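You operate a simulated robot arm through the tools that you are given. There is no shell and no other tool. Be economical: measure what you need, move in short steps, check, and stop when the job is done.

Carry out the task below with a simulated two-armed robot. There is one attempt and no reset: what you move stays moved.

JOB
Wipe up the spill on the card bench with the cloth and put it back.

The check looks at the end state, three seconds after you hand in, the way a careful person would. Anything else that was tipped, shoved, dropped, spilled or broken makes it a failure. Flat cloth is picked up by pressing the open fingertips on it (5 to 10 N) and closing them slowly along it; thin cloth reads only 2 to 8 mm in the jaws.

ROBOT AND FRAMES
Two 7-joint arms with two-finger parallel grippers on one trunk, on a base that drives. Base frame: it is fixed to the floor where the robot stands at the start and does not move with it; the origin is under the middle of the robot, x ahead of it, y to its left, z up. Units: mm, rad, N and s.
The left shoulder is at the start at [70, 163, 1145], the right one opposite. Payload 3.43 kg a hand.
Tool frame (each hand has its own): the origin (TCP) lies between the finger pads and is the grasp point; the fingertips stand 34 mm ahead of it; z points along the fingers, y is the line along which they close. The gripper opens to 128 mm. The fingers are 24 mm wide and 12 mm thick; the gripper's body (48 by 130 mm) begins 96 mm behind the TCP.
Orientation is told as [roll, pitch, yaw] about the base's x, y, z axes, in that order, counted from this pose: with the fingers straight down and closing along the base's y, the tool's x points along the base's -x, its y along +y and its z along -z.

CONTROLS
- The arms move only by the tool drive_tool. It takes "left_deltas", "right_deltas" or both (then of equal length, played together; a hand with none holds still); each is a list of rows, each a list of 7 numbers: the turn, a rotation vector about the base's x, y, z in rad, then the shift along the base's x, y, z in mm, then the closure in counts, from 0 (fully open) to 255 (shut). In form: [[ax, ay, az, tx, ty, tz, hand], ...]. A call has 1 to 10 rows; each row is the pose to reach, as a shift and turn from the pose commanded when the call began. Rows are played at 5 a second. More than 50 mm and 0.15 rad between two rows, or a gripper value outside its range, and nothing of the call is played. Where a pose cannot be reached the arm comes as near as it can. A force on the tool above 40 N (or 10 N above the force at the start of the call, whichever is more), or a blocked arm, ends the call early, and 0.2 s more pass. Each finger travels about 153 mm/s and halts on what it meets, pressing with about 29 N; the grip force reading is that of the motor and also rises with nothing between the fingers. The clock runs only during rows and for 0.2 s after the last one: add rows that repeat a pose to give the fingers time. It gives the time, the measured TCP pose, the force on the tool (base axes), the opening and the grip force at its end, in the units of the frame above (readings bear some noise), and new pictures: "pictures" is both (left out), scene, wrist or none (wrist: the cameras of the hands that moved).
- Cameras (640 x 400 px; columns grow to the right, rows downward): "scene" is now at [131.3, -32.4, 1366]; the picture's right is [-0.38, -0.92, 0.00], its down [-0.57, 0.24, -0.78] and it looks along [0.72, -0.30, -0.62] (base axes); focal length 288 px, centre (320, 200). "left" rides on the left gripper at [76, 11, -160] in its tool frame; the picture's right is [-0.15, 0.99, 0.00], its down [-0.88, -0.13, -0.46] and it looks along [-0.45, -0.07, 0.89] (tool axes); focal length 234 px, centre (320, 200). "right" rides on the right gripper at [76, -11, -160] in its tool frame; the picture's right is [0.15, 0.99, 0.00], its down [-0.88, 0.13, -0.46] and it looks along [-0.45, 0.07, 0.89] (tool axes); focal length 234 px, centre (320, 200). There is no depth. A picture from a camera that has moved, and an enlarged one, comes with that camera's place and axes in the base frame and with its lens.
- slide_trunk(by): slides the trunk up (or, below 0, down) by that many mm; the arms and the scene camera ride with it, the base frame stays. It gives what a move gives, with no picture.
- roll_base(legs): drives the robot by 1 to 6 legs, each [ahead, left, turn to the left] in mm, mm and rad, along the robot's own axes; the way and the turn of a leg run together, so that a leg with both is an arc; at most 1500 mm and 3.142 rad a leg. The arms and the cameras ride along, it lands a little off, and it stops where it bumps. It gives what a move gives, and a new picture of the scene camera.
- aim_head(pan, tilt): turns the head with the scene camera to pan (to the left, within 1.501 rad either way) and tilt (down, from -0.506 to 1.204), counted from straight ahead of the robot. It gives what a move gives, and a new picture of the scene camera.
- enlarge(camera, box): a new picture of the part [left, top, right, bottom] of that camera's present view, enlarged. No time passes.
- job_done(): hands the job in; it is judged then, once.

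Work in short steps. Places have to be worked out from the pictures, the camera data and where the tool is seen: move nearer, look again, correct. Check each grasp and each placing, and mend what went wrong. You have 120 turns and 260 pictures in all, those below and enlarged ones among them. Open the grippers and draw the arms clear of the work before you hand the job in, unless the task says otherwise; then end with one line.

The tools are called by a JSON object that holds its "method" and its "body". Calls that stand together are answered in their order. drive_tool: Moves the arms, as the interface text tells. Its arguments: {"type":"object","properties":{"left_deltas":{"type":"array","items":{"type":"array","items":{"type":"number"}}},"right_deltas":{"type":"array","items":{"type":"array","items":{"type":"number"}}},"pictures":{"type":"string","enum":["both","scene","wrist","none"]}},"required":[]} The other tools are called the same way: slide_trunk (by) slides the trunk up or down; roll_base (legs) drives the base; aim_head (pan, tilt) turns the head that bears the scene camera; enlarge (camera, box) takes an enlarged picture of a part of a camera's view; job_done () hands the job in.

At the start:

```text
time: 0.0
left_tool_pos: [515.9, -76.8, 1117.6]
left_ee_rot: [0.001, -0.001, -0.001]
left_wrist_force: [-0.1, 0.1, 0.2]
left_opening: 128.1
left_gripper_force: 0.0
right_tool_pos: [415.7, -434.7, 1155.7]
right_ee_rot: [0.0, 0.0, -0.002]
right_wrist_force: [-0.7, -0.9, 0.2]
right_opening: 128.0
right_gripper_force: 0.1
trunk travel left (down, up): [-625.0, 315.0]
robot x, y, heading: [-1.9, 4.5, -0.002]
head pan, tilt: [-0.394, 0.67]
```

scene: 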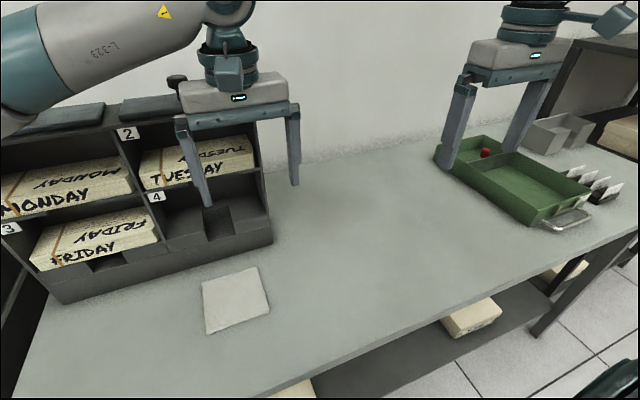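
right: 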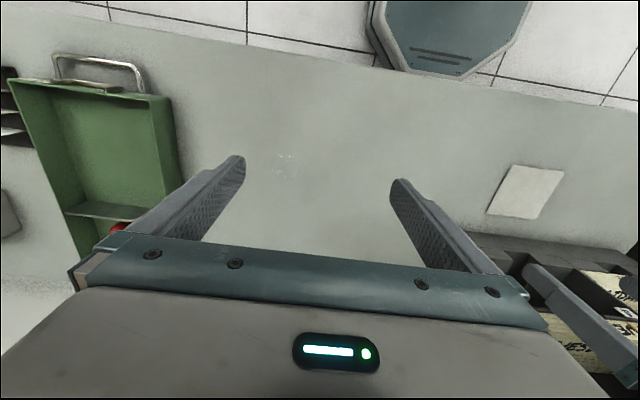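
left: 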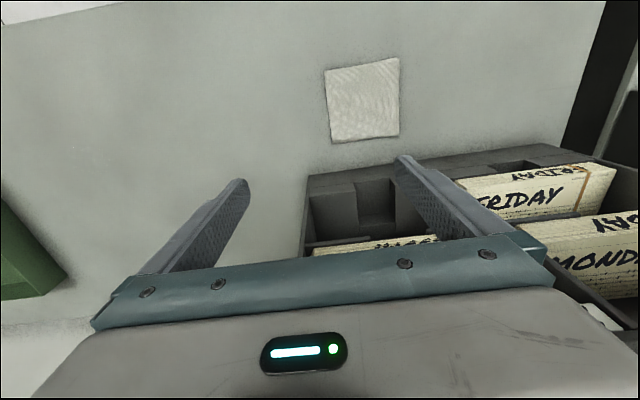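

The cloth is visible near the pigeonhole rack; a faint speckle in the right view near (285,160) may be the spill. I enlarge to check.

{"method": "enlarge", "body": {"camera": "right", "box": [220, 100, 420, 225]}}

{"method": "enlarge", "body": {"camera": "scene", "box": [260, 140, 500, 290]}}

{"method": "enlarge", "body": {"camera": "scene", "box": [150, 230, 310, 350]}}

```text
3.20 times, centred on (320, 162) of right
camera zoom: at [339.0, -445.2, 1315.3], right [-0.15, 0.99, 0.0], down [0.88, 0.13, 0.46], along [0.45, 0.07, -0.89], focal length 749 px, centre (320, 320)
```

zoom: 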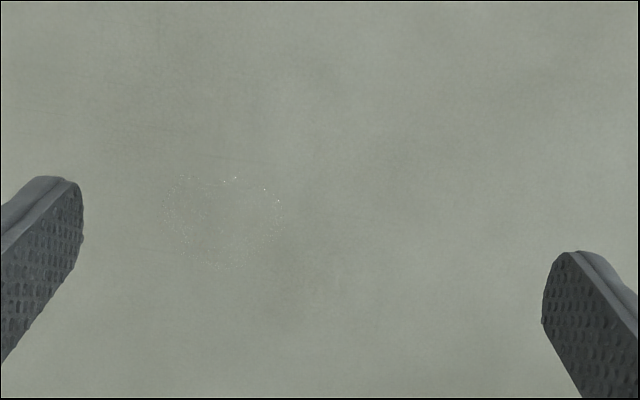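

```text
2.67 times, centred on (380, 215) of scene
camera zoom: at [131.3, -32.4, 1366.0], right [-0.38, -0.92, 0.0], down [-0.57, 0.24, -0.78], along [0.72, -0.3, -0.62], focal length 769 px, centre (160, 160)
```

zoom: 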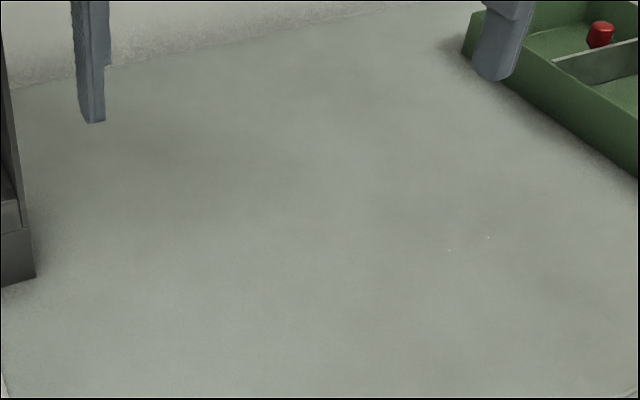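

```text
3.33 times, centred on (230, 290) of scene
camera zoom: at [131.3, -32.4, 1366.0], right [-0.38, -0.92, 0.0], down [-0.57, 0.24, -0.78], along [0.72, -0.3, -0.62], focal length 962 px, centre (620, -100)
```

zoom: 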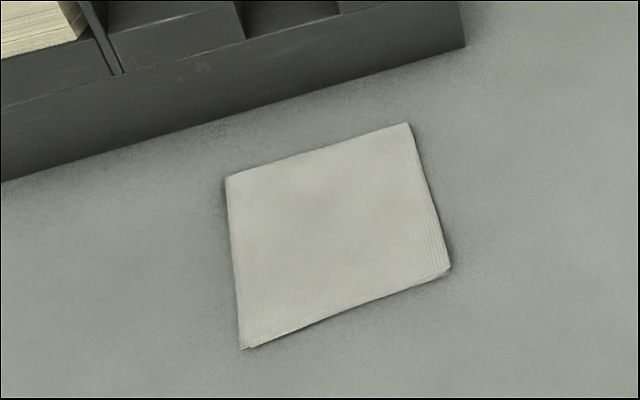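

The spill is a clear patch around (520, -485), and the cloth is a folded square about x 460–580, y -60..60. I draw the left arm back and left, and lower the right hand to look closer at the spill.

{"method": "drive_tool", "body": {"left_deltas": [[0, 0, 0, -20, 40, 10, 0], [0, 0, 0, -40, 80, 20, 0], [0, 0, 0, -60, 120, 30, 0], [0, 0, 0, -80, 160, 40, 0], [0, 0, 0, -90, 200, 50, 0], [0, 0, 0, -100, 240, 60, 0], [0, 0, 0, -110, 280, 70, 0], [0, 0, 0, -110, 280, 70, 0]], "right_deltas": [[0, 0, 0, 0, -6, -30, 0], [0, 0, 0, 0, -12, -60, 0], [0, 0, 0, 0, -20, -90, 0], [0, 0, 0, 0, -30, -120, 0], [0, 0, 0, 0, -40, -150, 0], [0, 0, 0, 0, -45, -180, 0], [0, 0, 0, 0, -45, -200, 0], [0, 0, 0, 0, -45, -200, 0]]}}

```text
time: 1.8
left_tool_pos: [406.3, 201.5, 1187.2]
left_ee_rot: [0.003, 0.001, 0.0]
left_wrist_force: [0.4, -1.3, -0.6]
left_opening: 128.2
left_gripper_force: 0.0
right_tool_pos: [417.2, -480.2, 954.6]
right_ee_rot: [0.0, 0.0, 0.001]
right_wrist_force: [1.1, 0.8, -0.2]
right_opening: 127.9
right_gripper_force: 0.1
trunk travel left (down, up): [-625.0, 315.0]
robot x, y, heading: [-1.1, -0.5, 0.004]
head pan, tilt: [-0.394, 0.67]
camera scene: at [132.1, -33.6, 1365.9], right [-0.38, -0.92, 0.0], down [-0.57, 0.24, -0.78], along [0.72, -0.3, -0.62], focal length 288 px, centre (320, 200)
camera right: at [339.8, -491.6, 1114.3], right [-0.15, 0.99, 0.0], down [0.88, 0.13, 0.46], along [0.45, 0.07, -0.89], focal length 234 px, centre (320, 200)
camera left: at [331.0, 213.9, 1347.6], right [0.15, 0.99, 0.0], down [0.88, -0.13, 0.45], along [0.45, -0.07, -0.89], focal length 234 px, centre (320, 200)
```

scene: 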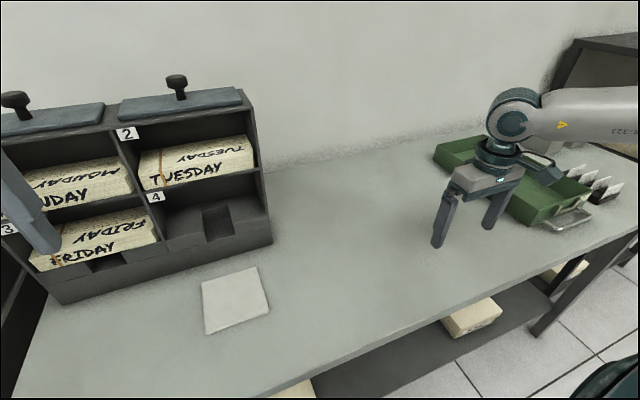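
right: 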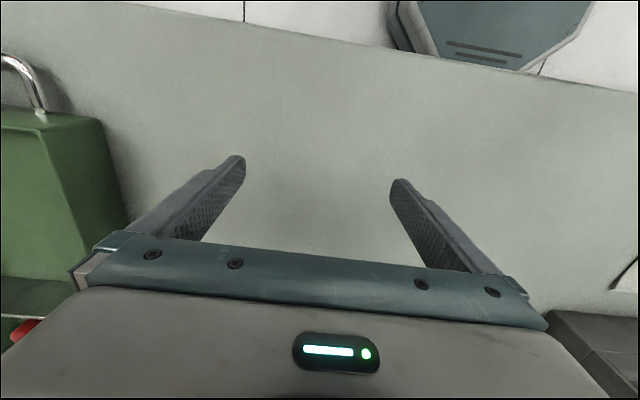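
left: 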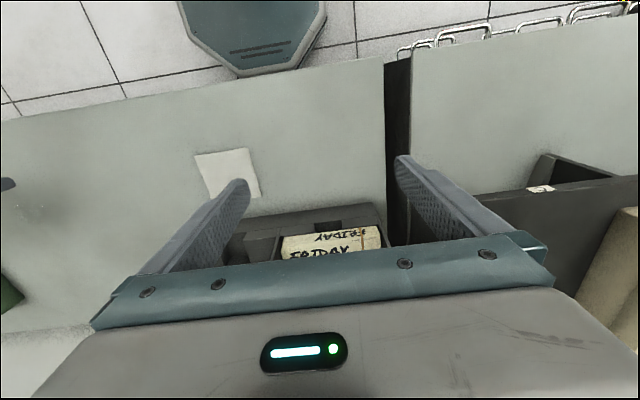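

The left view shows a dark patch with a glint near (40,205), possibly the spill. I enlarge it and the right and scene views.

{"method": "enlarge", "body": {"camera": "left", "box": [0, 150, 160, 250]}}

{"method": "enlarge", "body": {"camera": "right", "box": [200, 90, 440, 240]}}

{"method": "enlarge", "body": {"camera": "scene", "box": [360, 170, 520, 270]}}

```text
4.00 times, centred on (80, 200) of left
camera zoom: at [331.0, 213.9, 1347.6], right [0.15, 0.99, 0.0], down [0.88, -0.13, 0.45], along [0.45, -0.07, -0.89], focal length 937 px, centre (1280, 200)
```

zoom: 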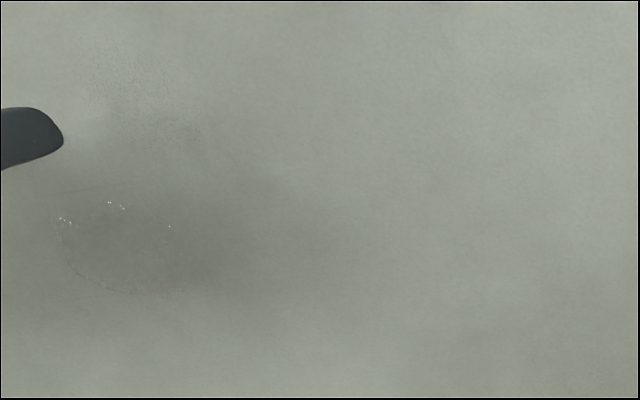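

```text
2.67 times, centred on (320, 165) of right
camera zoom: at [339.8, -491.6, 1114.3], right [-0.15, 0.99, 0.0], down [0.88, 0.13, 0.46], along [0.45, 0.07, -0.89], focal length 624 px, centre (320, 293)
```

zoom: 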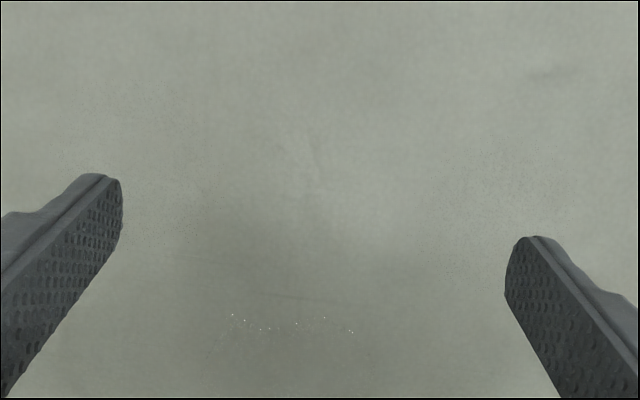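

```text
4.00 times, centred on (440, 220) of scene
camera zoom: at [132.1, -33.6, 1365.9], right [-0.38, -0.92, 0.0], down [-0.57, 0.24, -0.78], along [0.72, -0.3, -0.62], focal length 1154 px, centre (-160, 120)
```

zoom: 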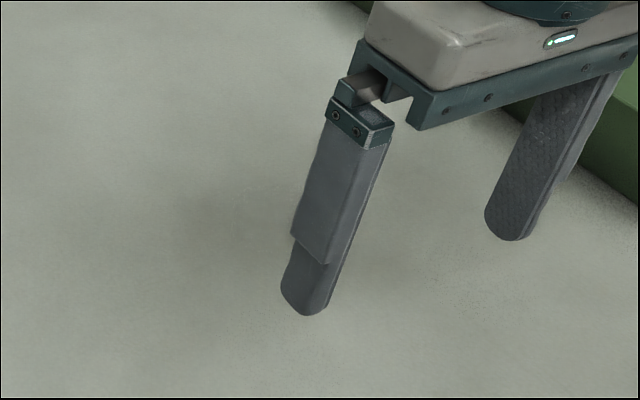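

The views disagree on the spill's y-extent (-445…-596). I shift the right hand to y≈-570 and further back for another view.

{"method": "drive_tool", "body": {"right_deltas": [[0, 0, 0, -10, -30, 30, 0], [0, 0, 0, -20, -60, 60, 0], [0, 0, 0, -20, -90, 80, 0], [0, 0, 0, -20, -90, 80, 0]], "pictures": "none"}}

{"method": "enlarge", "body": {"camera": "right", "box": [200, 90, 520, 290]}}

{"method": "enlarge", "body": {"camera": "left", "box": [0, 160, 128, 240]}}

{"method": "enlarge", "body": {"camera": "scene", "box": [360, 170, 520, 270]}}

```text
time: 2.8
left_tool_pos: [406.3, 203.2, 1187.5]
left_ee_rot: [0.0, -0.001, 0.001]
left_wrist_force: [-0.3, 0.4, -0.3]
left_opening: 127.9
left_gripper_force: 0.0
right_tool_pos: [395.5, -569.9, 1035.2]
right_ee_rot: [0.001, 0.003, -0.001]
right_wrist_force: [0.1, 0.3, 0.7]
right_opening: 128.1
right_gripper_force: 0.0
trunk travel left (down, up): [-625.0, 315.0]
robot x, y, heading: [-0.4, 0.4, -0.002]
head pan, tilt: [-0.394, 0.67]
```

```text
2.00 times, centred on (360, 190) of right
camera zoom: at [318.6, -581.0, 1194.8], right [-0.15, 0.99, 0.0], down [0.88, 0.13, 0.45], along [0.45, 0.07, -0.89], focal length 468 px, centre (240, 220)
```

zoom: 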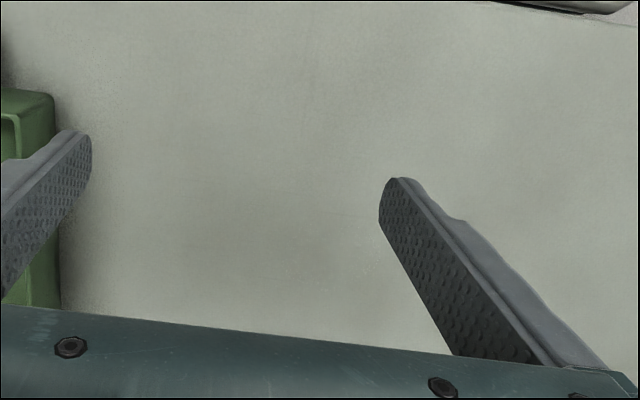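

```text
5.00 times, centred on (64, 200) of left
camera zoom: at [330.8, 214.4, 1347.6], right [0.15, 0.99, 0.0], down [0.88, -0.13, 0.46], along [0.45, -0.07, -0.89], focal length 1171 px, centre (1600, 200)
```

zoom: 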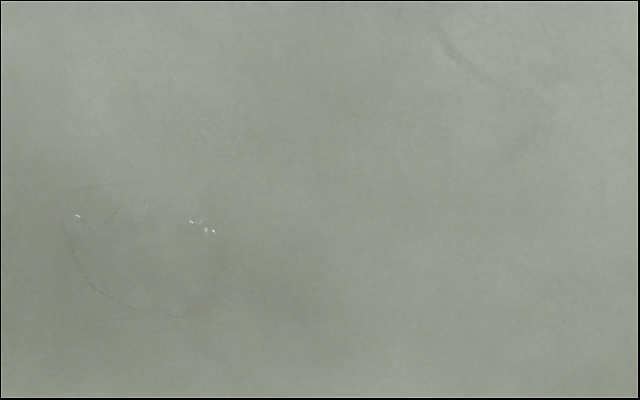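

```text
4.00 times, centred on (440, 220) of scene
camera zoom: at [131.8, -32.9, 1365.9], right [-0.38, -0.92, 0.0], down [-0.57, 0.24, -0.78], along [0.72, -0.3, -0.62], focal length 1154 px, centre (-160, 120)
```

zoom: 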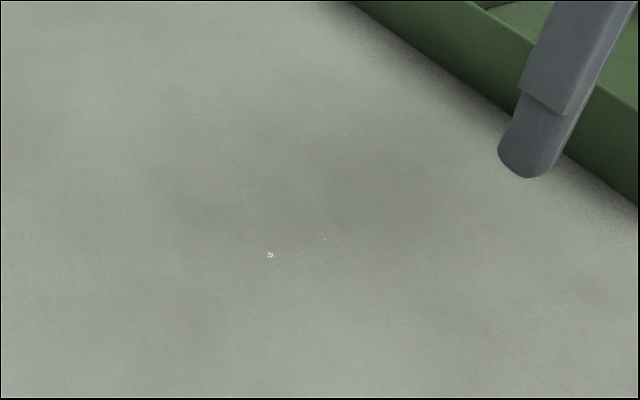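

Triangulating cloth and spill between cameras puts the bench surface nearer z≈878 than 832; so spill centre ≈ (500,-482), radius ~37, cloth ≈ x 432–540, y -57..53. I travel high toward the cloth with the right hand.

{"method": "drive_tool", "body": {"right_deltas": [[0, 0, 0, 10, 48, 0, 60], [0, 0, 0, 20, 96, 0, 100], [0, 0, 0, 30, 144, 0, 150], [0, 0, 0, 40, 192, 0, 150], [0, 0, 0, 50, 240, 0, 150], [0, 0, 0, 60, 288, 0, 150], [0, 0, 0, 70, 336, 0, 150], [0, 0, 0, 80, 384, 0, 150], [0, 0, 0, 88, 432, 0, 150], [0, 0, 0, 90, 480, 0, 150]], "pictures": "none"}}

{"method": "drive_tool", "body": {"right_deltas": [[0, 0, 0, 2, 45, 0, 150], [0, 0, 0, 2, 86, 0, 150], [0, 0, 0, 2, 86, -30, 150], [0, 0, 0, 2, 86, -30, 150]]}}

```text
time: 5.0
left_tool_pos: [406.6, 201.8, 1187.3]
left_ee_rot: [0.0, -0.001, -0.001]
left_wrist_force: [-0.9, 0.1, -0.2]
left_opening: 128.0
left_gripper_force: 0.2
right_tool_pos: [482.6, -124.7, 1034.2]
right_ee_rot: [0.001, -0.002, -0.002]
right_wrist_force: [0.0, -0.2, -0.3]
right_opening: 52.8
right_gripper_force: 0.0
right hand out of reach, approached as far as the arm can: row 10
trunk travel left (down, up): [-625.0, 315.0]
robot x, y, heading: [-2.6, -1.8, -0.001]
head pan, tilt: [-0.394, 0.67]
```

```text
time: 6.0
left_tool_pos: [407.3, 201.7, 1187.1]
left_ee_rot: [0.001, 0.0, 0.0]
left_wrist_force: [0.6, 0.7, -0.3]
left_opening: 128.1
left_gripper_force: 0.0
right_tool_pos: [464.6, -113.8, 1027.4]
right_ee_rot: [0.003, 0.001, 0.0]
right_wrist_force: [0.7, 0.2, 1.3]
right_opening: 52.5
right_gripper_force: 0.1
right hand out of reach, approached as far as the arm can: row 1, 2, 3, 4
trunk travel left (down, up): [-625.0, 315.0]
robot x, y, heading: [-1.3, 0.2, -0.003]
head pan, tilt: [-0.394, 0.67]
camera scene: at [131.8, -32.2, 1365.9], right [-0.38, -0.92, 0.0], down [-0.57, 0.24, -0.78], along [0.72, -0.3, -0.62], focal length 288 px, centre (320, 200)
camera right: at [387.3, -124.6, 1186.9], right [-0.15, 0.99, 0.0], down [0.88, 0.13, 0.46], along [0.45, 0.07, -0.89], focal length 234 px, centre (320, 200)
```

scene: 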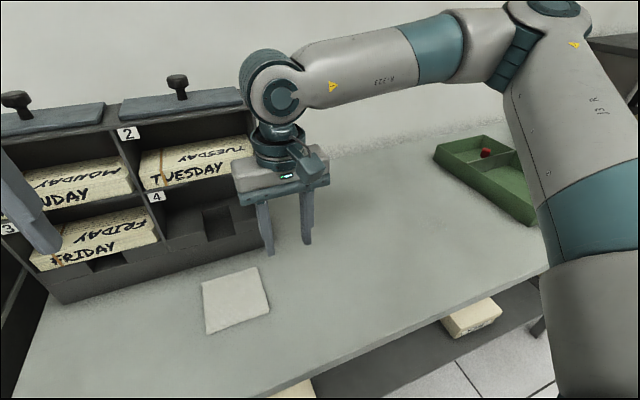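
right: 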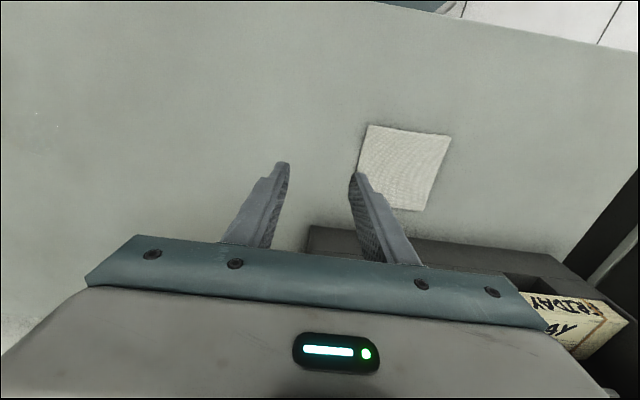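

The right arm can't fold in to y≈0 here. I shift the base 150 mm left, so both the cloth and the spill fall in the right arm's reach.

{"method": "roll_base", "body": {"legs": [[0, 150, 0]]}}

```text
time: 7.4
left_tool_pos: [406.8, 352.6, 1187.6]
left_ee_rot: [0.0, 0.0, -0.002]
left_wrist_force: [0.1, -0.1, 0.2]
left_opening: 128.3
left_gripper_force: 0.1
right_tool_pos: [464.2, 36.1, 1026.8]
right_ee_rot: [0.001, -0.001, -0.003]
right_wrist_force: [0.5, -0.2, 0.0]
right_opening: 52.9
right_gripper_force: 0.1
trunk travel left (down, up): [-625.0, 315.0]
robot x, y, heading: [-1.6, 149.0, 0.0]
head pan, tilt: [-0.394, 0.67]
camera scene: at [131.4, 116.8, 1366.0], right [-0.38, -0.92, 0.0], down [-0.57, 0.24, -0.78], along [0.72, -0.3, -0.62], focal length 288 px, centre (320, 200)
```

scene: 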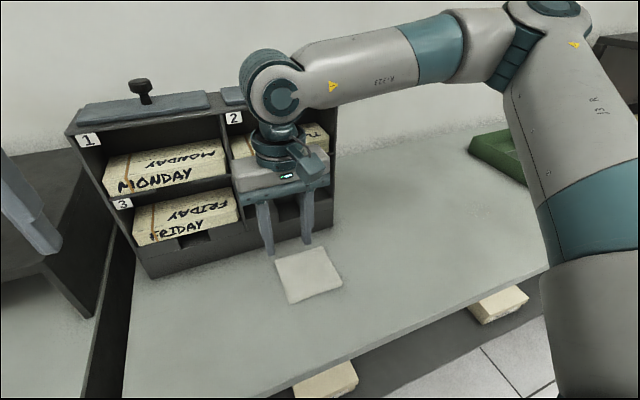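

Base moved as planned. I make a small test move toward the cloth centre (487,-2).

{"method": "drive_tool", "body": {"right_deltas": [[0, 0, 0, 10, -20, 0, 150], [0, 0, 0, 22, -38, 0, 150], [0, 0, 0, 22, -38, 0, 150]]}}

```text
time: 8.2
left_tool_pos: [407.0, 352.6, 1186.4]
left_ee_rot: [0.0, -0.001, 0.001]
left_wrist_force: [0.4, -0.8, -0.5]
left_opening: 128.0
left_gripper_force: 0.1
right_tool_pos: [486.2, -2.9, 1026.5]
right_ee_rot: [0.003, -0.001, -0.003]
right_wrist_force: [-0.3, -0.1, 0.4]
right_opening: 52.8
right_gripper_force: 0.1
trunk travel left (down, up): [-625.0, 315.0]
robot x, y, heading: [0.6, 150.4, 0.004]
head pan, tilt: [-0.394, 0.67]
camera scene: at [131.7, 117.9, 1366.0], right [-0.38, -0.92, 0.0], down [-0.57, 0.24, -0.78], along [0.72, -0.3, -0.62], focal length 288 px, centre (320, 200)
camera right: at [409.1, -13.4, 1186.5], right [-0.15, 0.99, 0.0], down [0.88, 0.13, 0.46], along [0.45, 0.07, -0.89], focal length 234 px, centre (320, 200)
```

scene: 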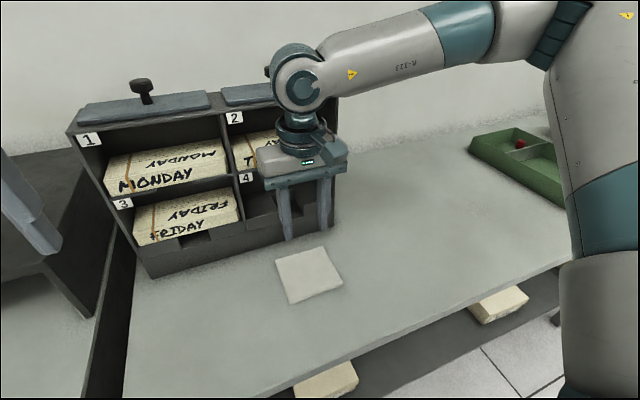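
right: 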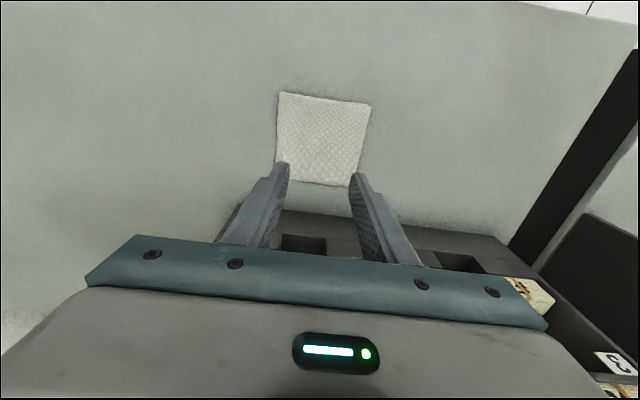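

Cloth confirmed centred at about (484,-3), directly under the tool. I descend to z≈930.

{"method": "drive_tool", "body": {"right_deltas": [[0, 0, 0, -1, 0, -40, 150], [0, 0, 0, -2, 0, -75, 150], [0, 0, 0, -2, 0, -96, 150], [0, 0, 0, -2, 0, -96, 150]], "pictures": "both"}}

```text
time: 9.2
left_tool_pos: [406.1, 353.9, 1188.0]
left_ee_rot: [0.0, 0.0, -0.001]
left_wrist_force: [0.1, 0.0, 0.0]
left_opening: 127.9
left_gripper_force: 0.1
right_tool_pos: [483.8, -2.7, 929.3]
right_ee_rot: [0.001, 0.0, -0.002]
right_wrist_force: [-0.5, 0.0, 0.0]
right_opening: 52.7
right_gripper_force: 0.0
trunk travel left (down, up): [-625.0, 315.0]
robot x, y, heading: [1.7, 151.4, 0.004]
head pan, tilt: [-0.394, 0.67]
camera scene: at [131.1, 118.0, 1366.1], right [-0.38, -0.92, 0.0], down [-0.57, 0.24, -0.78], along [0.72, -0.3, -0.62], focal length 288 px, centre (320, 200)
camera right: at [406.0, -13.1, 1090.2], right [-0.15, 0.99, 0.0], down [0.88, 0.13, 0.46], along [0.45, 0.07, -0.89], focal length 234 px, centre (320, 200)
```

scene: 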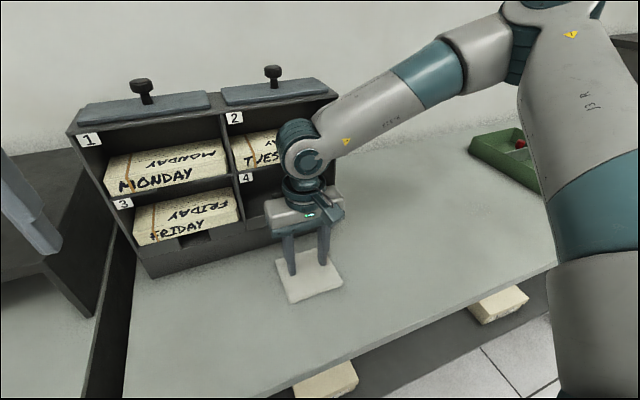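
right: 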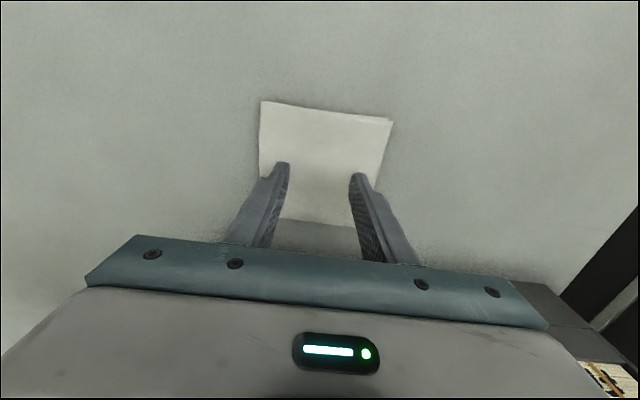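

Fingers are over the middle of the cloth with some gap left. I lower in small steps until contact.

{"method": "drive_tool", "body": {"right_deltas": [[0, 0, 0, 0, 0, -5, 150], [0, 0, 0, 0, 0, -10, 150], [0, 0, 0, 0, 0, -13, 150], [0, 0, 0, 0, 0, -13, 150]], "pictures": "none"}}

```text
time: 10.2
left_tool_pos: [406.0, 352.1, 1188.0]
left_ee_rot: [0.0, 0.0, -0.003]
left_wrist_force: [-0.6, -0.2, -0.6]
left_opening: 128.2
left_gripper_force: 0.1
right_tool_pos: [483.2, -2.2, 917.3]
right_ee_rot: [0.002, -0.003, -0.003]
right_wrist_force: [0.5, 0.9, -0.3]
right_opening: 52.6
right_gripper_force: 0.1
trunk travel left (down, up): [-625.0, 315.0]
robot x, y, heading: [-3.4, 152.3, -0.001]
head pan, tilt: [-0.394, 0.67]
```

No contact at 917. I continue down in 2 mm steps.

{"method": "drive_tool", "body": {"right_deltas": [[0, 0, 0, 0, 0, -2, 150], [0, 0, 0, 0, 0, -4, 150], [0, 0, 0, 0, 0, -4, 150]], "pictures": "none"}}

{"method": "drive_tool", "body": {"right_deltas": [[0, 0, 0, 0, 0, -2, 150], [0, 0, 0, 0, 0, -3, 150], [0, 0, 0, 0, 0, -3, 150]], "pictures": "wrist"}}

```text
time: 11.0
left_tool_pos: [405.3, 352.1, 1188.5]
left_ee_rot: [0.0, -0.001, -0.003]
left_wrist_force: [0.1, 0.1, 0.0]
left_opening: 128.0
left_gripper_force: 0.1
right_tool_pos: [482.5, -2.4, 916.4]
right_ee_rot: [0.002, -0.004, -0.003]
right_wrist_force: [1.2, -3.1, 25.6]
right_opening: 52.8
right_gripper_force: 0.0
trunk travel left (down, up): [-625.0, 315.0]
robot x, y, heading: [0.5, 145.7, -0.001]
head pan, tilt: [-0.394, 0.67]
```

```text
time: 11.4
left_tool_pos: [405.3, 353.1, 1188.3]
left_ee_rot: [0.0, 0.001, -0.003]
left_wrist_force: [0.2, 0.2, -1.3]
left_opening: 128.0
left_gripper_force: 0.1
right_tool_pos: [484.5, -2.2, 916.0]
right_ee_rot: [0.003, -0.007, -0.002]
right_wrist_force: [-3.8, -2.7, 20.4]
right_opening: 52.9
right_gripper_force: 0.0
trunk travel left (down, up): [-625.0, 315.0]
robot x, y, heading: [-0.8, 149.4, -0.001]
head pan, tilt: [-0.394, 0.67]
stopped in row 2 (right hand): the force on the tool passed its limit (the readings are from after the stop); the commanded pose is now the measured one
camera right: at [406.4, -13.0, 1075.4], right [-0.14, 0.99, 0.0], down [0.88, 0.13, 0.46], along [0.46, 0.07, -0.89], focal length 234 px, centre (320, 200)
```

right: 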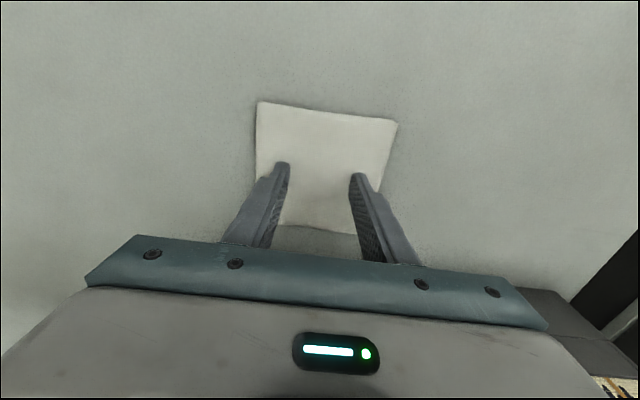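

Contact at TCP z≈916 (top of cloth ≈ 882). I hold with a small offset to read the resting force.

{"method": "drive_tool", "body": {"right_deltas": [[0, 0, 0, 0, 0, 0, 150], [0, 0, 0, 0, 0, 0, 150]], "pictures": "none"}}

```text
time: 12.0
left_tool_pos: [404.3, 353.7, 1188.7]
left_ee_rot: [-0.002, -0.003, -0.002]
left_wrist_force: [0.2, 0.2, 0.0]
left_opening: 127.9
left_gripper_force: 0.0
right_tool_pos: [483.9, -1.6, 915.5]
right_ee_rot: [0.004, -0.009, -0.001]
right_wrist_force: [0.6, -2.3, 27.9]
right_opening: 52.6
right_gripper_force: 0.2
trunk travel left (down, up): [-625.0, 315.0]
robot x, y, heading: [0.2, 148.6, -0.004]
head pan, tilt: [-0.394, 0.67]
```

Force is 28 N, too firm; I ease up ~1.5 mm.

{"method": "drive_tool", "body": {"right_deltas": [[0, 0, 0, 0, 0, 1.5, 150], [0, 0, 0, 0, 0, 1.5, 150]], "pictures": "none"}}

```text
time: 12.6
left_tool_pos: [405.3, 352.1, 1187.5]
left_ee_rot: [-0.001, -0.001, -0.001]
left_wrist_force: [0.2, 0.2, 0.3]
left_opening: 127.9
left_gripper_force: 0.0
right_tool_pos: [483.8, -2.1, 916.2]
right_ee_rot: [0.0, -0.008, -0.003]
right_wrist_force: [2.6, -0.9, 19.7]
right_opening: 52.4
right_gripper_force: 0.1
trunk travel left (down, up): [-625.0, 315.0]
robot x, y, heading: [0.8, 152.2, -0.002]
head pan, tilt: [-0.394, 0.67]
```

About 5.5 N/mm; I raise 2 mm more to ~9 N and close slowly.

{"method": "drive_tool", "body": {"right_deltas": [[0, 0, 0, 0, 0, 2, 150], [0, 0, 0, 0, 0, 2, 160], [0, 0, 0, 0, 0, 2, 170], [0, 0, 0, 0, 0, 2, 180], [0, 0, 0, 0, 0, 2, 190], [0, 0, 0, 0, 0, 2, 200], [0, 0, 0, 0, 0, 2, 210], [0, 0, 0, 0, 0, 2, 220]], "pictures": "wrist"}}

```text
time: 14.4
left_tool_pos: [406.8, 352.6, 1188.3]
left_ee_rot: [0.0, 0.0, -0.002]
left_wrist_force: [-0.1, -0.1, 0.3]
left_opening: 127.9
left_gripper_force: 0.0
right_tool_pos: [484.9, -2.3, 918.0]
right_ee_rot: [0.004, -0.006, -0.003]
right_wrist_force: [0.4, -0.3, -0.4]
right_opening: 17.3
right_gripper_force: 0.0
trunk travel left (down, up): [-625.0, 315.0]
robot x, y, heading: [-2.9, 152.2, -0.001]
head pan, tilt: [-0.394, 0.67]
camera right: at [407.4, -13.5, 1077.2], right [-0.14, 0.99, 0.0], down [0.88, 0.13, 0.46], along [0.46, 0.07, -0.89], focal length 234 px, centre (320, 200)
```

right: 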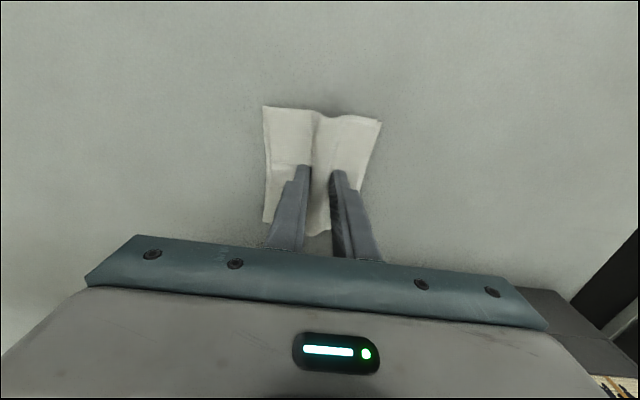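

A ridge of cloth is forming between the fingers. I lower slightly to keep pressing and close fully.

{"method": "drive_tool", "body": {"right_deltas": [[0, 0, 0, 0, 0, -1.5, 220], [0, 0, 0, 0, 0, -1.5, 230], [0, 0, 0, 0, 0, -1.5, 238], [0, 0, 0, 0, 0, -1.5, 246], [0, 0, 0, 0, 0, -1.5, 255], [0, 0, 0, 0, 0, -1.5, 255], [0, 0, 0, 0, 0, -1, 255]], "pictures": "wrist"}}

```text
time: 16.0
left_tool_pos: [406.7, 351.5, 1188.0]
left_ee_rot: [-0.001, 0.0, -0.004]
left_wrist_force: [-0.8, 0.2, 0.5]
left_opening: 127.9
left_gripper_force: 0.0
right_tool_pos: [484.9, -1.6, 916.4]
right_ee_rot: [0.002, -0.005, -0.002]
right_wrist_force: [0.3, -0.6, 2.1]
right_opening: 7.9
right_gripper_force: 29.1
trunk travel left (down, up): [-625.0, 315.0]
robot x, y, heading: [-0.7, 151.7, -0.001]
head pan, tilt: [-0.394, 0.67]
camera right: at [407.2, -13.4, 1076.3], right [-0.14, 0.99, 0.0], down [0.88, 0.13, 0.46], along [0.46, 0.07, -0.89], focal length 234 px, centre (320, 200)
```

right: 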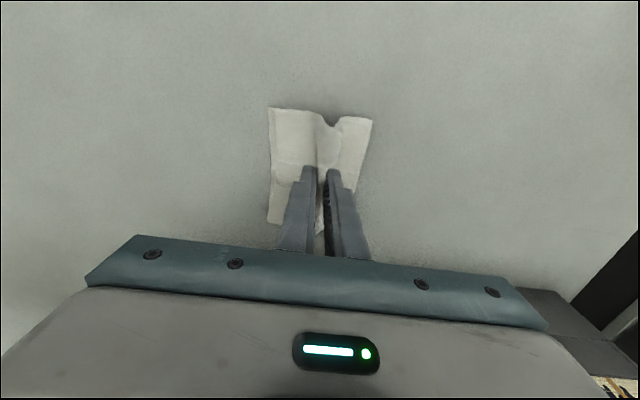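

Grasp reads 7.9 mm, so cloth is in the jaws. I lift 80 mm and check.

{"method": "drive_tool", "body": {"right_deltas": [[0, 0, 0, 0, 0, 15, 255], [0, 0, 0, 0, 0, 35, 255], [0, 0, 0, 0, 0, 60, 255], [0, 0, 0, 0, 0, 90, 255], [0, 0, 0, 0, 0, 90, 255]]}}

```text
time: 17.2
left_tool_pos: [406.4, 352.7, 1187.6]
left_ee_rot: [-0.002, 0.001, -0.001]
left_wrist_force: [-0.8, 0.1, -0.6]
left_opening: 128.1
left_gripper_force: 0.1
right_tool_pos: [486.3, -3.1, 1006.8]
right_ee_rot: [0.004, -0.003, -0.002]
right_wrist_force: [0.4, 0.6, -0.5]
right_opening: 7.9
right_gripper_force: 29.2
trunk travel left (down, up): [-625.0, 315.0]
robot x, y, heading: [1.8, 146.8, -0.004]
head pan, tilt: [-0.394, 0.67]
camera scene: at [132.1, 117.2, 1365.9], right [-0.38, -0.92, 0.0], down [-0.57, 0.24, -0.78], along [0.72, -0.3, -0.62], focal length 288 px, centre (320, 200)
camera right: at [408.2, -13.5, 1166.3], right [-0.14, 0.99, 0.0], down [0.88, 0.13, 0.46], along [0.45, 0.07, -0.89], focal length 234 px, centre (320, 200)
```

scene: 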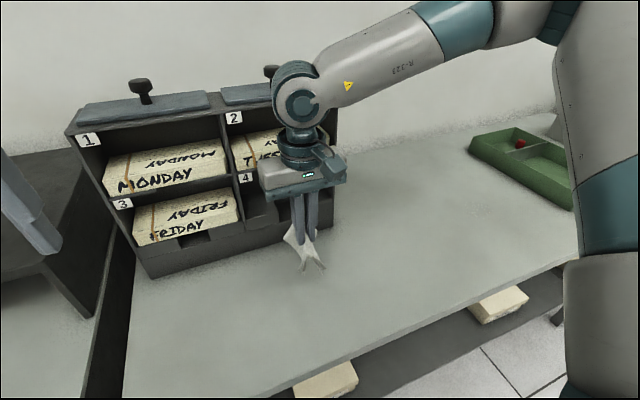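
right: 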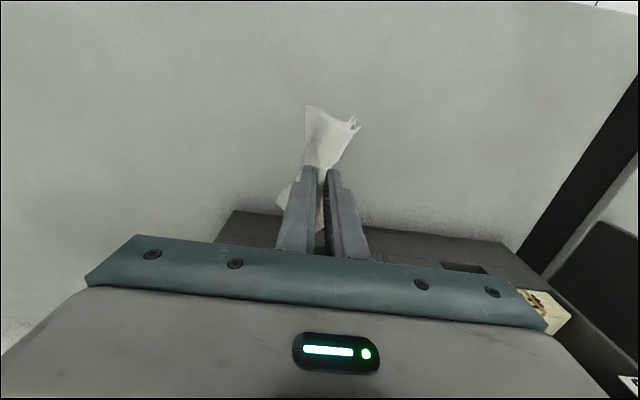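

Cloth is held. I carry it to above the spill at about (500,-482).

{"method": "drive_tool", "body": {"right_deltas": [[0, 0, 0, 1, -48, 0, 255], [0, 0, 0, 2, -96, 0, 255], [0, 0, 0, 4, -144, 0, 255], [0, 0, 0, 6, -192, 0, 255], [0, 0, 0, 8, -240, 0, 255], [0, 0, 0, 9, -288, 0, 255], [0, 0, 0, 10, -336, 0, 255], [0, 0, 0, 11, -384, 0, 255], [0, 0, 0, 12, -432, 0, 255], [0, 0, 0, 14, -478, 0, 255]]}}

```text
time: 19.4
left_tool_pos: [406.1, 351.0, 1187.6]
left_ee_rot: [0.002, 0.0, -0.002]
left_wrist_force: [-0.2, -0.1, 0.1]
left_opening: 128.0
left_gripper_force: 0.0
right_tool_pos: [499.7, -481.4, 1005.1]
right_ee_rot: [0.005, -0.006, -0.002]
right_wrist_force: [0.1, -0.6, 0.5]
right_opening: 7.4
right_gripper_force: 28.8
trunk travel left (down, up): [-625.0, 315.0]
robot x, y, heading: [0.7, 149.3, 0.001]
head pan, tilt: [-0.394, 0.67]
camera scene: at [131.6, 115.4, 1365.9], right [-0.38, -0.92, 0.0], down [-0.57, 0.24, -0.78], along [0.72, -0.3, -0.62], focal length 288 px, centre (320, 200)
camera right: at [421.7, -492.6, 1164.8], right [-0.14, 0.99, 0.0], down [0.88, 0.13, 0.46], along [0.46, 0.07, -0.89], focal length 234 px, centre (320, 200)
```

scene: 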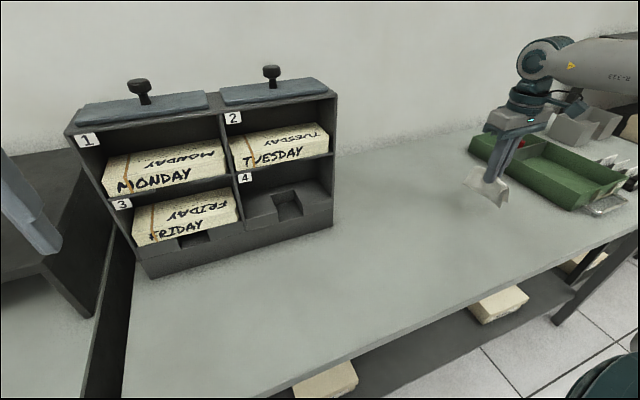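
right: 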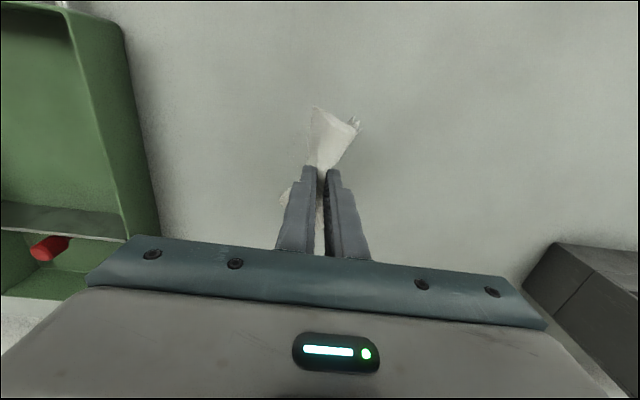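

The green box edge is ~170 mm away from the spill centre; fine. I lower onto the spill.

{"method": "drive_tool", "body": {"right_deltas": [[0, 0, 0, 0, 0, -40, 255], [0, 0, 0, 0, 0, -70, 255], [0, 0, 0, 0, 0, -82, 255], [0, 0, 0, 0, 0, -86, 255], [0, 0, 0, 0, 0, -88, 255], [0, 0, 0, 0, 0, -88, 255]], "pictures": "wrist"}}

```text
time: 20.8
left_tool_pos: [405.8, 351.4, 1187.6]
left_ee_rot: [0.002, -0.001, -0.002]
left_wrist_force: [-0.6, 0.7, 0.6]
left_opening: 128.0
left_gripper_force: 0.1
right_tool_pos: [498.7, -479.8, 917.9]
right_ee_rot: [0.002, -0.006, -0.002]
right_wrist_force: [0.0, -0.4, 2.9]
right_opening: 7.6
right_gripper_force: 28.5
trunk travel left (down, up): [-625.0, 315.0]
robot x, y, heading: [-1.0, 151.4, -0.002]
head pan, tilt: [-0.394, 0.67]
camera right: at [421.0, -490.9, 1078.3], right [-0.14, 0.99, 0.0], down [0.88, 0.13, 0.46], along [0.46, 0.07, -0.89], focal length 234 px, centre (320, 200)
```

right: 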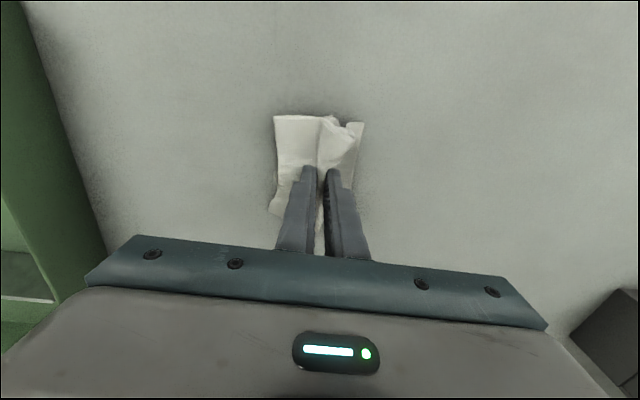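

The cloth has spread over the spill, light contact. I press ~1.5 mm more and start a raster wipe.

{"method": "drive_tool", "body": {"right_deltas": [[0, 0, 0, 0, 0, -1.5, 255], [0, 0, 0, 0, 25, -1.5, 255], [0, 0, 0, 0, 50, -1.5, 255], [0, 0, 0, 0, 20, -1.5, 255], [0, 0, 0, 0, -20, -1.5, 255], [0, 0, 0, 0, -50, -1.5, 255], [0, 0, 0, 20, -40, -1.5, 255], [0, 0, 0, 20, -10, -1.5, 255], [0, 0, 0, 20, 20, -1.5, 255], [0, 0, 0, 20, 50, -1.5, 255]], "pictures": "wrist"}}

```text
time: 22.0
left_tool_pos: [405.1, 354.7, 1187.4]
left_ee_rot: [-0.002, 0.0, 0.001]
left_wrist_force: [0.4, -1.0, 0.1]
left_opening: 127.9
left_gripper_force: 0.0
right_tool_pos: [495.4, -487.2, 917.4]
right_ee_rot: [-0.001, 0.01, 0.0]
right_wrist_force: [-3.6, 4.7, 21.3]
right_opening: 7.8
right_gripper_force: 29.1
right hand out of reach, approached as far as the arm can: row 5, 6
trunk travel left (down, up): [-625.0, 315.0]
robot x, y, heading: [0.5, 148.7, 0.002]
head pan, tilt: [-0.394, 0.67]
stopped in row 6 (right hand): the force on the tool passed its limit (the readings are from after the stop); the commanded pose is now the measured one
camera right: at [419.5, -497.4, 1077.4], right [-0.15, 0.99, 0.0], down [0.88, 0.13, 0.45], along [0.44, 0.07, -0.89], focal length 234 px, centre (320, 200)
```

right: 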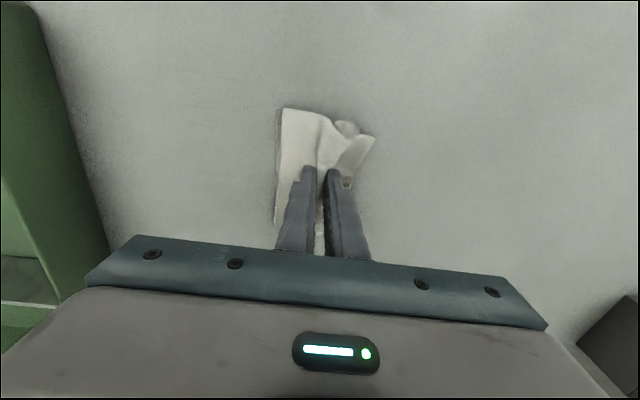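

The arm is at its reach limit near y≈-490. I lift, move the hand +y, then shift the base 120 mm right.

{"method": "drive_tool", "body": {"right_deltas": [[0, 0, 0, 0, 5, 25, 255], [0, 0, 0, 0, 35, 55, 255], [0, 0, 0, 0, 75, 85, 255], [0, 0, 0, 0, 120, 90, 255], [0, 0, 0, 0, 120, 90, 255]], "pictures": "none"}}

{"method": "roll_base", "body": {"legs": [[0, -120, 0]]}}

```text
time: 23.2
left_tool_pos: [406.9, 351.0, 1187.4]
left_ee_rot: [0.002, -0.001, -0.001]
left_wrist_force: [-0.5, 0.1, -0.4]
left_opening: 128.2
left_gripper_force: 0.2
right_tool_pos: [494.2, -369.7, 1003.4]
right_ee_rot: [-0.001, 0.011, 0.001]
right_wrist_force: [-0.1, -0.3, -0.5]
right_opening: 7.4
right_gripper_force: 29.1
trunk travel left (down, up): [-625.0, 315.0]
robot x, y, heading: [0.8, 149.2, -0.002]
head pan, tilt: [-0.394, 0.67]
```

```text
time: 24.4
left_tool_pos: [406.7, 234.2, 1188.1]
left_ee_rot: [0.001, 0.001, 0.0]
left_wrist_force: [-0.5, -0.9, -1.6]
left_opening: 128.3
left_gripper_force: 0.1
right_tool_pos: [494.1, -487.8, 1003.8]
right_ee_rot: [-0.003, 0.009, 0.003]
right_wrist_force: [-0.5, -0.6, -0.9]
right_opening: 7.9
right_gripper_force: 29.1
trunk travel left (down, up): [-625.0, 315.0]
robot x, y, heading: [-0.7, 30.4, 0.0]
head pan, tilt: [-0.394, 0.67]
camera scene: at [131.7, -1.8, 1366.0], right [-0.38, -0.92, 0.0], down [-0.57, 0.24, -0.78], along [0.72, -0.3, -0.62], focal length 288 px, centre (320, 200)
```

scene: 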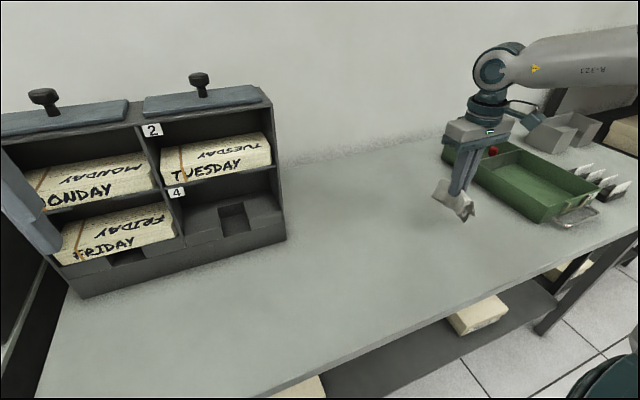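

Base now at y≈30. I lower again onto the spill centre (500,-482) and correct the small pitch.

{"method": "drive_tool", "body": {"right_deltas": [[0, -0.009, 0, 3, 3, -40, 255], [0, -0.009, 0, 6, 5, -70, 255], [0, -0.009, 0, 6, 5, -82, 255], [0, -0.009, 0, 6, 5, -87, 255], [0, -0.009, 0, 6, 5, -87, 255]], "pictures": "wrist"}}

```text
time: 25.6
left_tool_pos: [404.3, 233.2, 1188.2]
left_ee_rot: [-0.002, 0.001, 0.0]
left_wrist_force: [-0.8, 0.0, 1.2]
left_opening: 128.0
left_gripper_force: 0.0
right_tool_pos: [501.1, -482.3, 918.5]
right_ee_rot: [-0.003, -0.002, 0.001]
right_wrist_force: [1.3, -2.0, 19.3]
right_opening: 7.9
right_gripper_force: 28.8
trunk travel left (down, up): [-625.0, 315.0]
robot x, y, heading: [-0.1, 31.5, 0.008]
head pan, tilt: [-0.394, 0.67]
camera right: at [423.8, -492.7, 1078.2], right [-0.15, 0.99, 0.0], down [0.88, 0.13, 0.46], along [0.45, 0.06, -0.89], focal length 234 px, centre (320, 200)
```

right: 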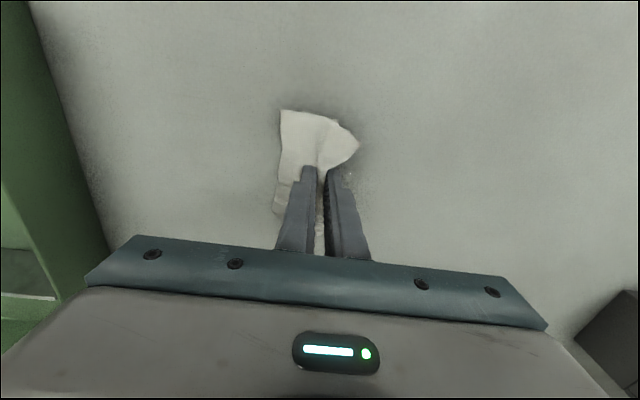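

Contact 19 N; I ease 1.5 mm and wipe in y strokes across the patch.

{"method": "drive_tool", "body": {"right_deltas": [[0, 0, 0, 0, 0, 1.5, 255], [0, 0, 0, 0, 30, 1.5, 255], [0, 0, 0, 0, 55, 1.5, 255], [0, 0, 0, 20, 45, 1.5, 255], [0, 0, 0, 20, 15, 1.5, 255], [0, 0, 0, 20, -15, 1.5, 255], [0, 0, 0, 20, -50, 1.5, 255], [0, 0, 0, 0, -50, 1.5, 255], [0, 0, 0, 0, -20, 1.5, 255], [0, 0, 0, 0, 10, 1.5, 255]], "pictures": "wrist"}}

```text
time: 27.9
left_tool_pos: [407.0, 234.5, 1187.0]
left_ee_rot: [0.0, 0.001, 0.001]
left_wrist_force: [-0.2, 0.1, -0.7]
left_opening: 128.0
left_gripper_force: 0.1
right_tool_pos: [500.2, -473.0, 918.0]
right_ee_rot: [-0.003, 0.004, 0.0]
right_wrist_force: [1.5, -1.7, 6.5]
right_opening: 7.5
right_gripper_force: 28.7
trunk travel left (down, up): [-625.0, 315.0]
robot x, y, heading: [-2.6, 30.3, 0.003]
head pan, tilt: [-0.394, 0.67]
camera right: at [423.9, -483.3, 1078.5], right [-0.15, 0.99, 0.0], down [0.88, 0.13, 0.45], along [0.45, 0.06, -0.89], focal length 234 px, centre (320, 200)
```

right: 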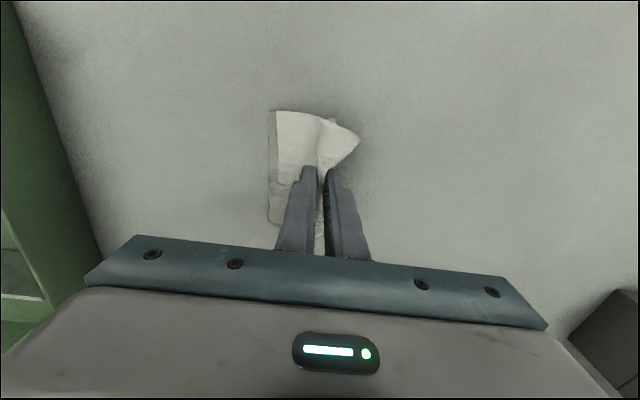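

Good force (~7 N). I wipe the remaining strips: x-40..0 and x+40, then around.

{"method": "drive_tool", "body": {"right_deltas": [[0, 0, 0, -20, 20, 0, 255], [0, 0, 0, -20, 45, 0, 255], [0, 0, 0, -20, 10, 0, 255], [0, 0, 0, -20, -25, 0, 255], [0, 0, 0, -20, -60, 0, 255], [0, 0, 0, -40, -50, 0, 255], [0, 0, 0, -40, -15, 0, 255], [0, 0, 0, -40, 20, 0, 255], [0, 0, 0, -40, 45, 0, 255], [0, 0, 0, -10, 30, 0, 255]], "pictures": "none"}}

{"method": "drive_tool", "body": {"right_deltas": [[0, 0, 0, 30, 5, 0, 255], [0, 0, 0, 50, 15, 0, 255], [0, 0, 0, 50, -20, 0, 255], [0, 0, 0, 50, -55, 0, 255], [0, 0, 0, 50, -90, 0, 255], [0, 0, 0, 30, -60, 0, 255], [0, 0, 0, 30, -20, 0, 255], [0, 0, 0, 0, -40, 0, 255], [0, 0, 0, -30, -40, 0, 255], [0, 0, 0, 10, -40, 0, 255]], "pictures": "wrist"}}

```text
time: 30.1
left_tool_pos: [407.3, 233.5, 1186.4]
left_ee_rot: [0.001, 0.002, 0.001]
left_wrist_force: [0.3, 0.2, 0.2]
left_opening: 127.6
left_gripper_force: 0.0
right_tool_pos: [491.0, -443.2, 917.9]
right_ee_rot: [-0.002, 0.004, 0.0]
right_wrist_force: [-0.5, 0.8, 5.4]
right_opening: 7.6
right_gripper_force: 29.4
trunk travel left (down, up): [-625.0, 315.0]
robot x, y, heading: [-1.8, 30.9, 0.004]
head pan, tilt: [-0.394, 0.67]
```

```text
time: 32.2
left_tool_pos: [408.7, 235.1, 1186.5]
left_ee_rot: [-0.001, 0.004, -0.001]
left_wrist_force: [-0.3, -0.5, 0.1]
left_opening: 128.1
left_gripper_force: 0.0
right_tool_pos: [502.6, -481.6, 917.5]
right_ee_rot: [-0.003, 0.006, 0.001]
right_wrist_force: [-2.3, -1.4, 7.9]
right_opening: 7.3
right_gripper_force: 29.0
trunk travel left (down, up): [-625.0, 315.0]
robot x, y, heading: [0.8, 32.2, -0.006]
head pan, tilt: [-0.394, 0.67]
camera right: at [427.2, -492.1, 1078.3], right [-0.15, 0.99, 0.0], down [0.88, 0.13, 0.45], along [0.45, 0.06, -0.89], focal length 234 px, centre (320, 200)
```

right: 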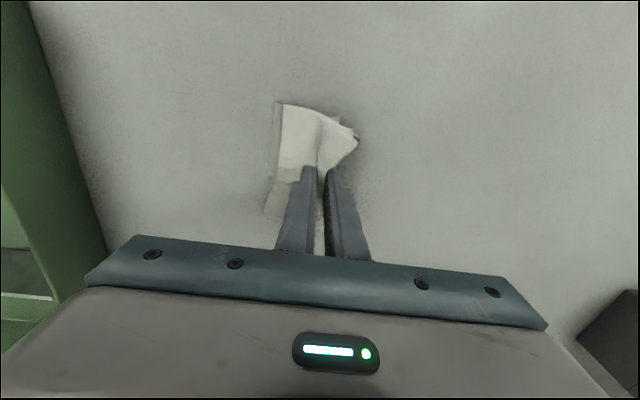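

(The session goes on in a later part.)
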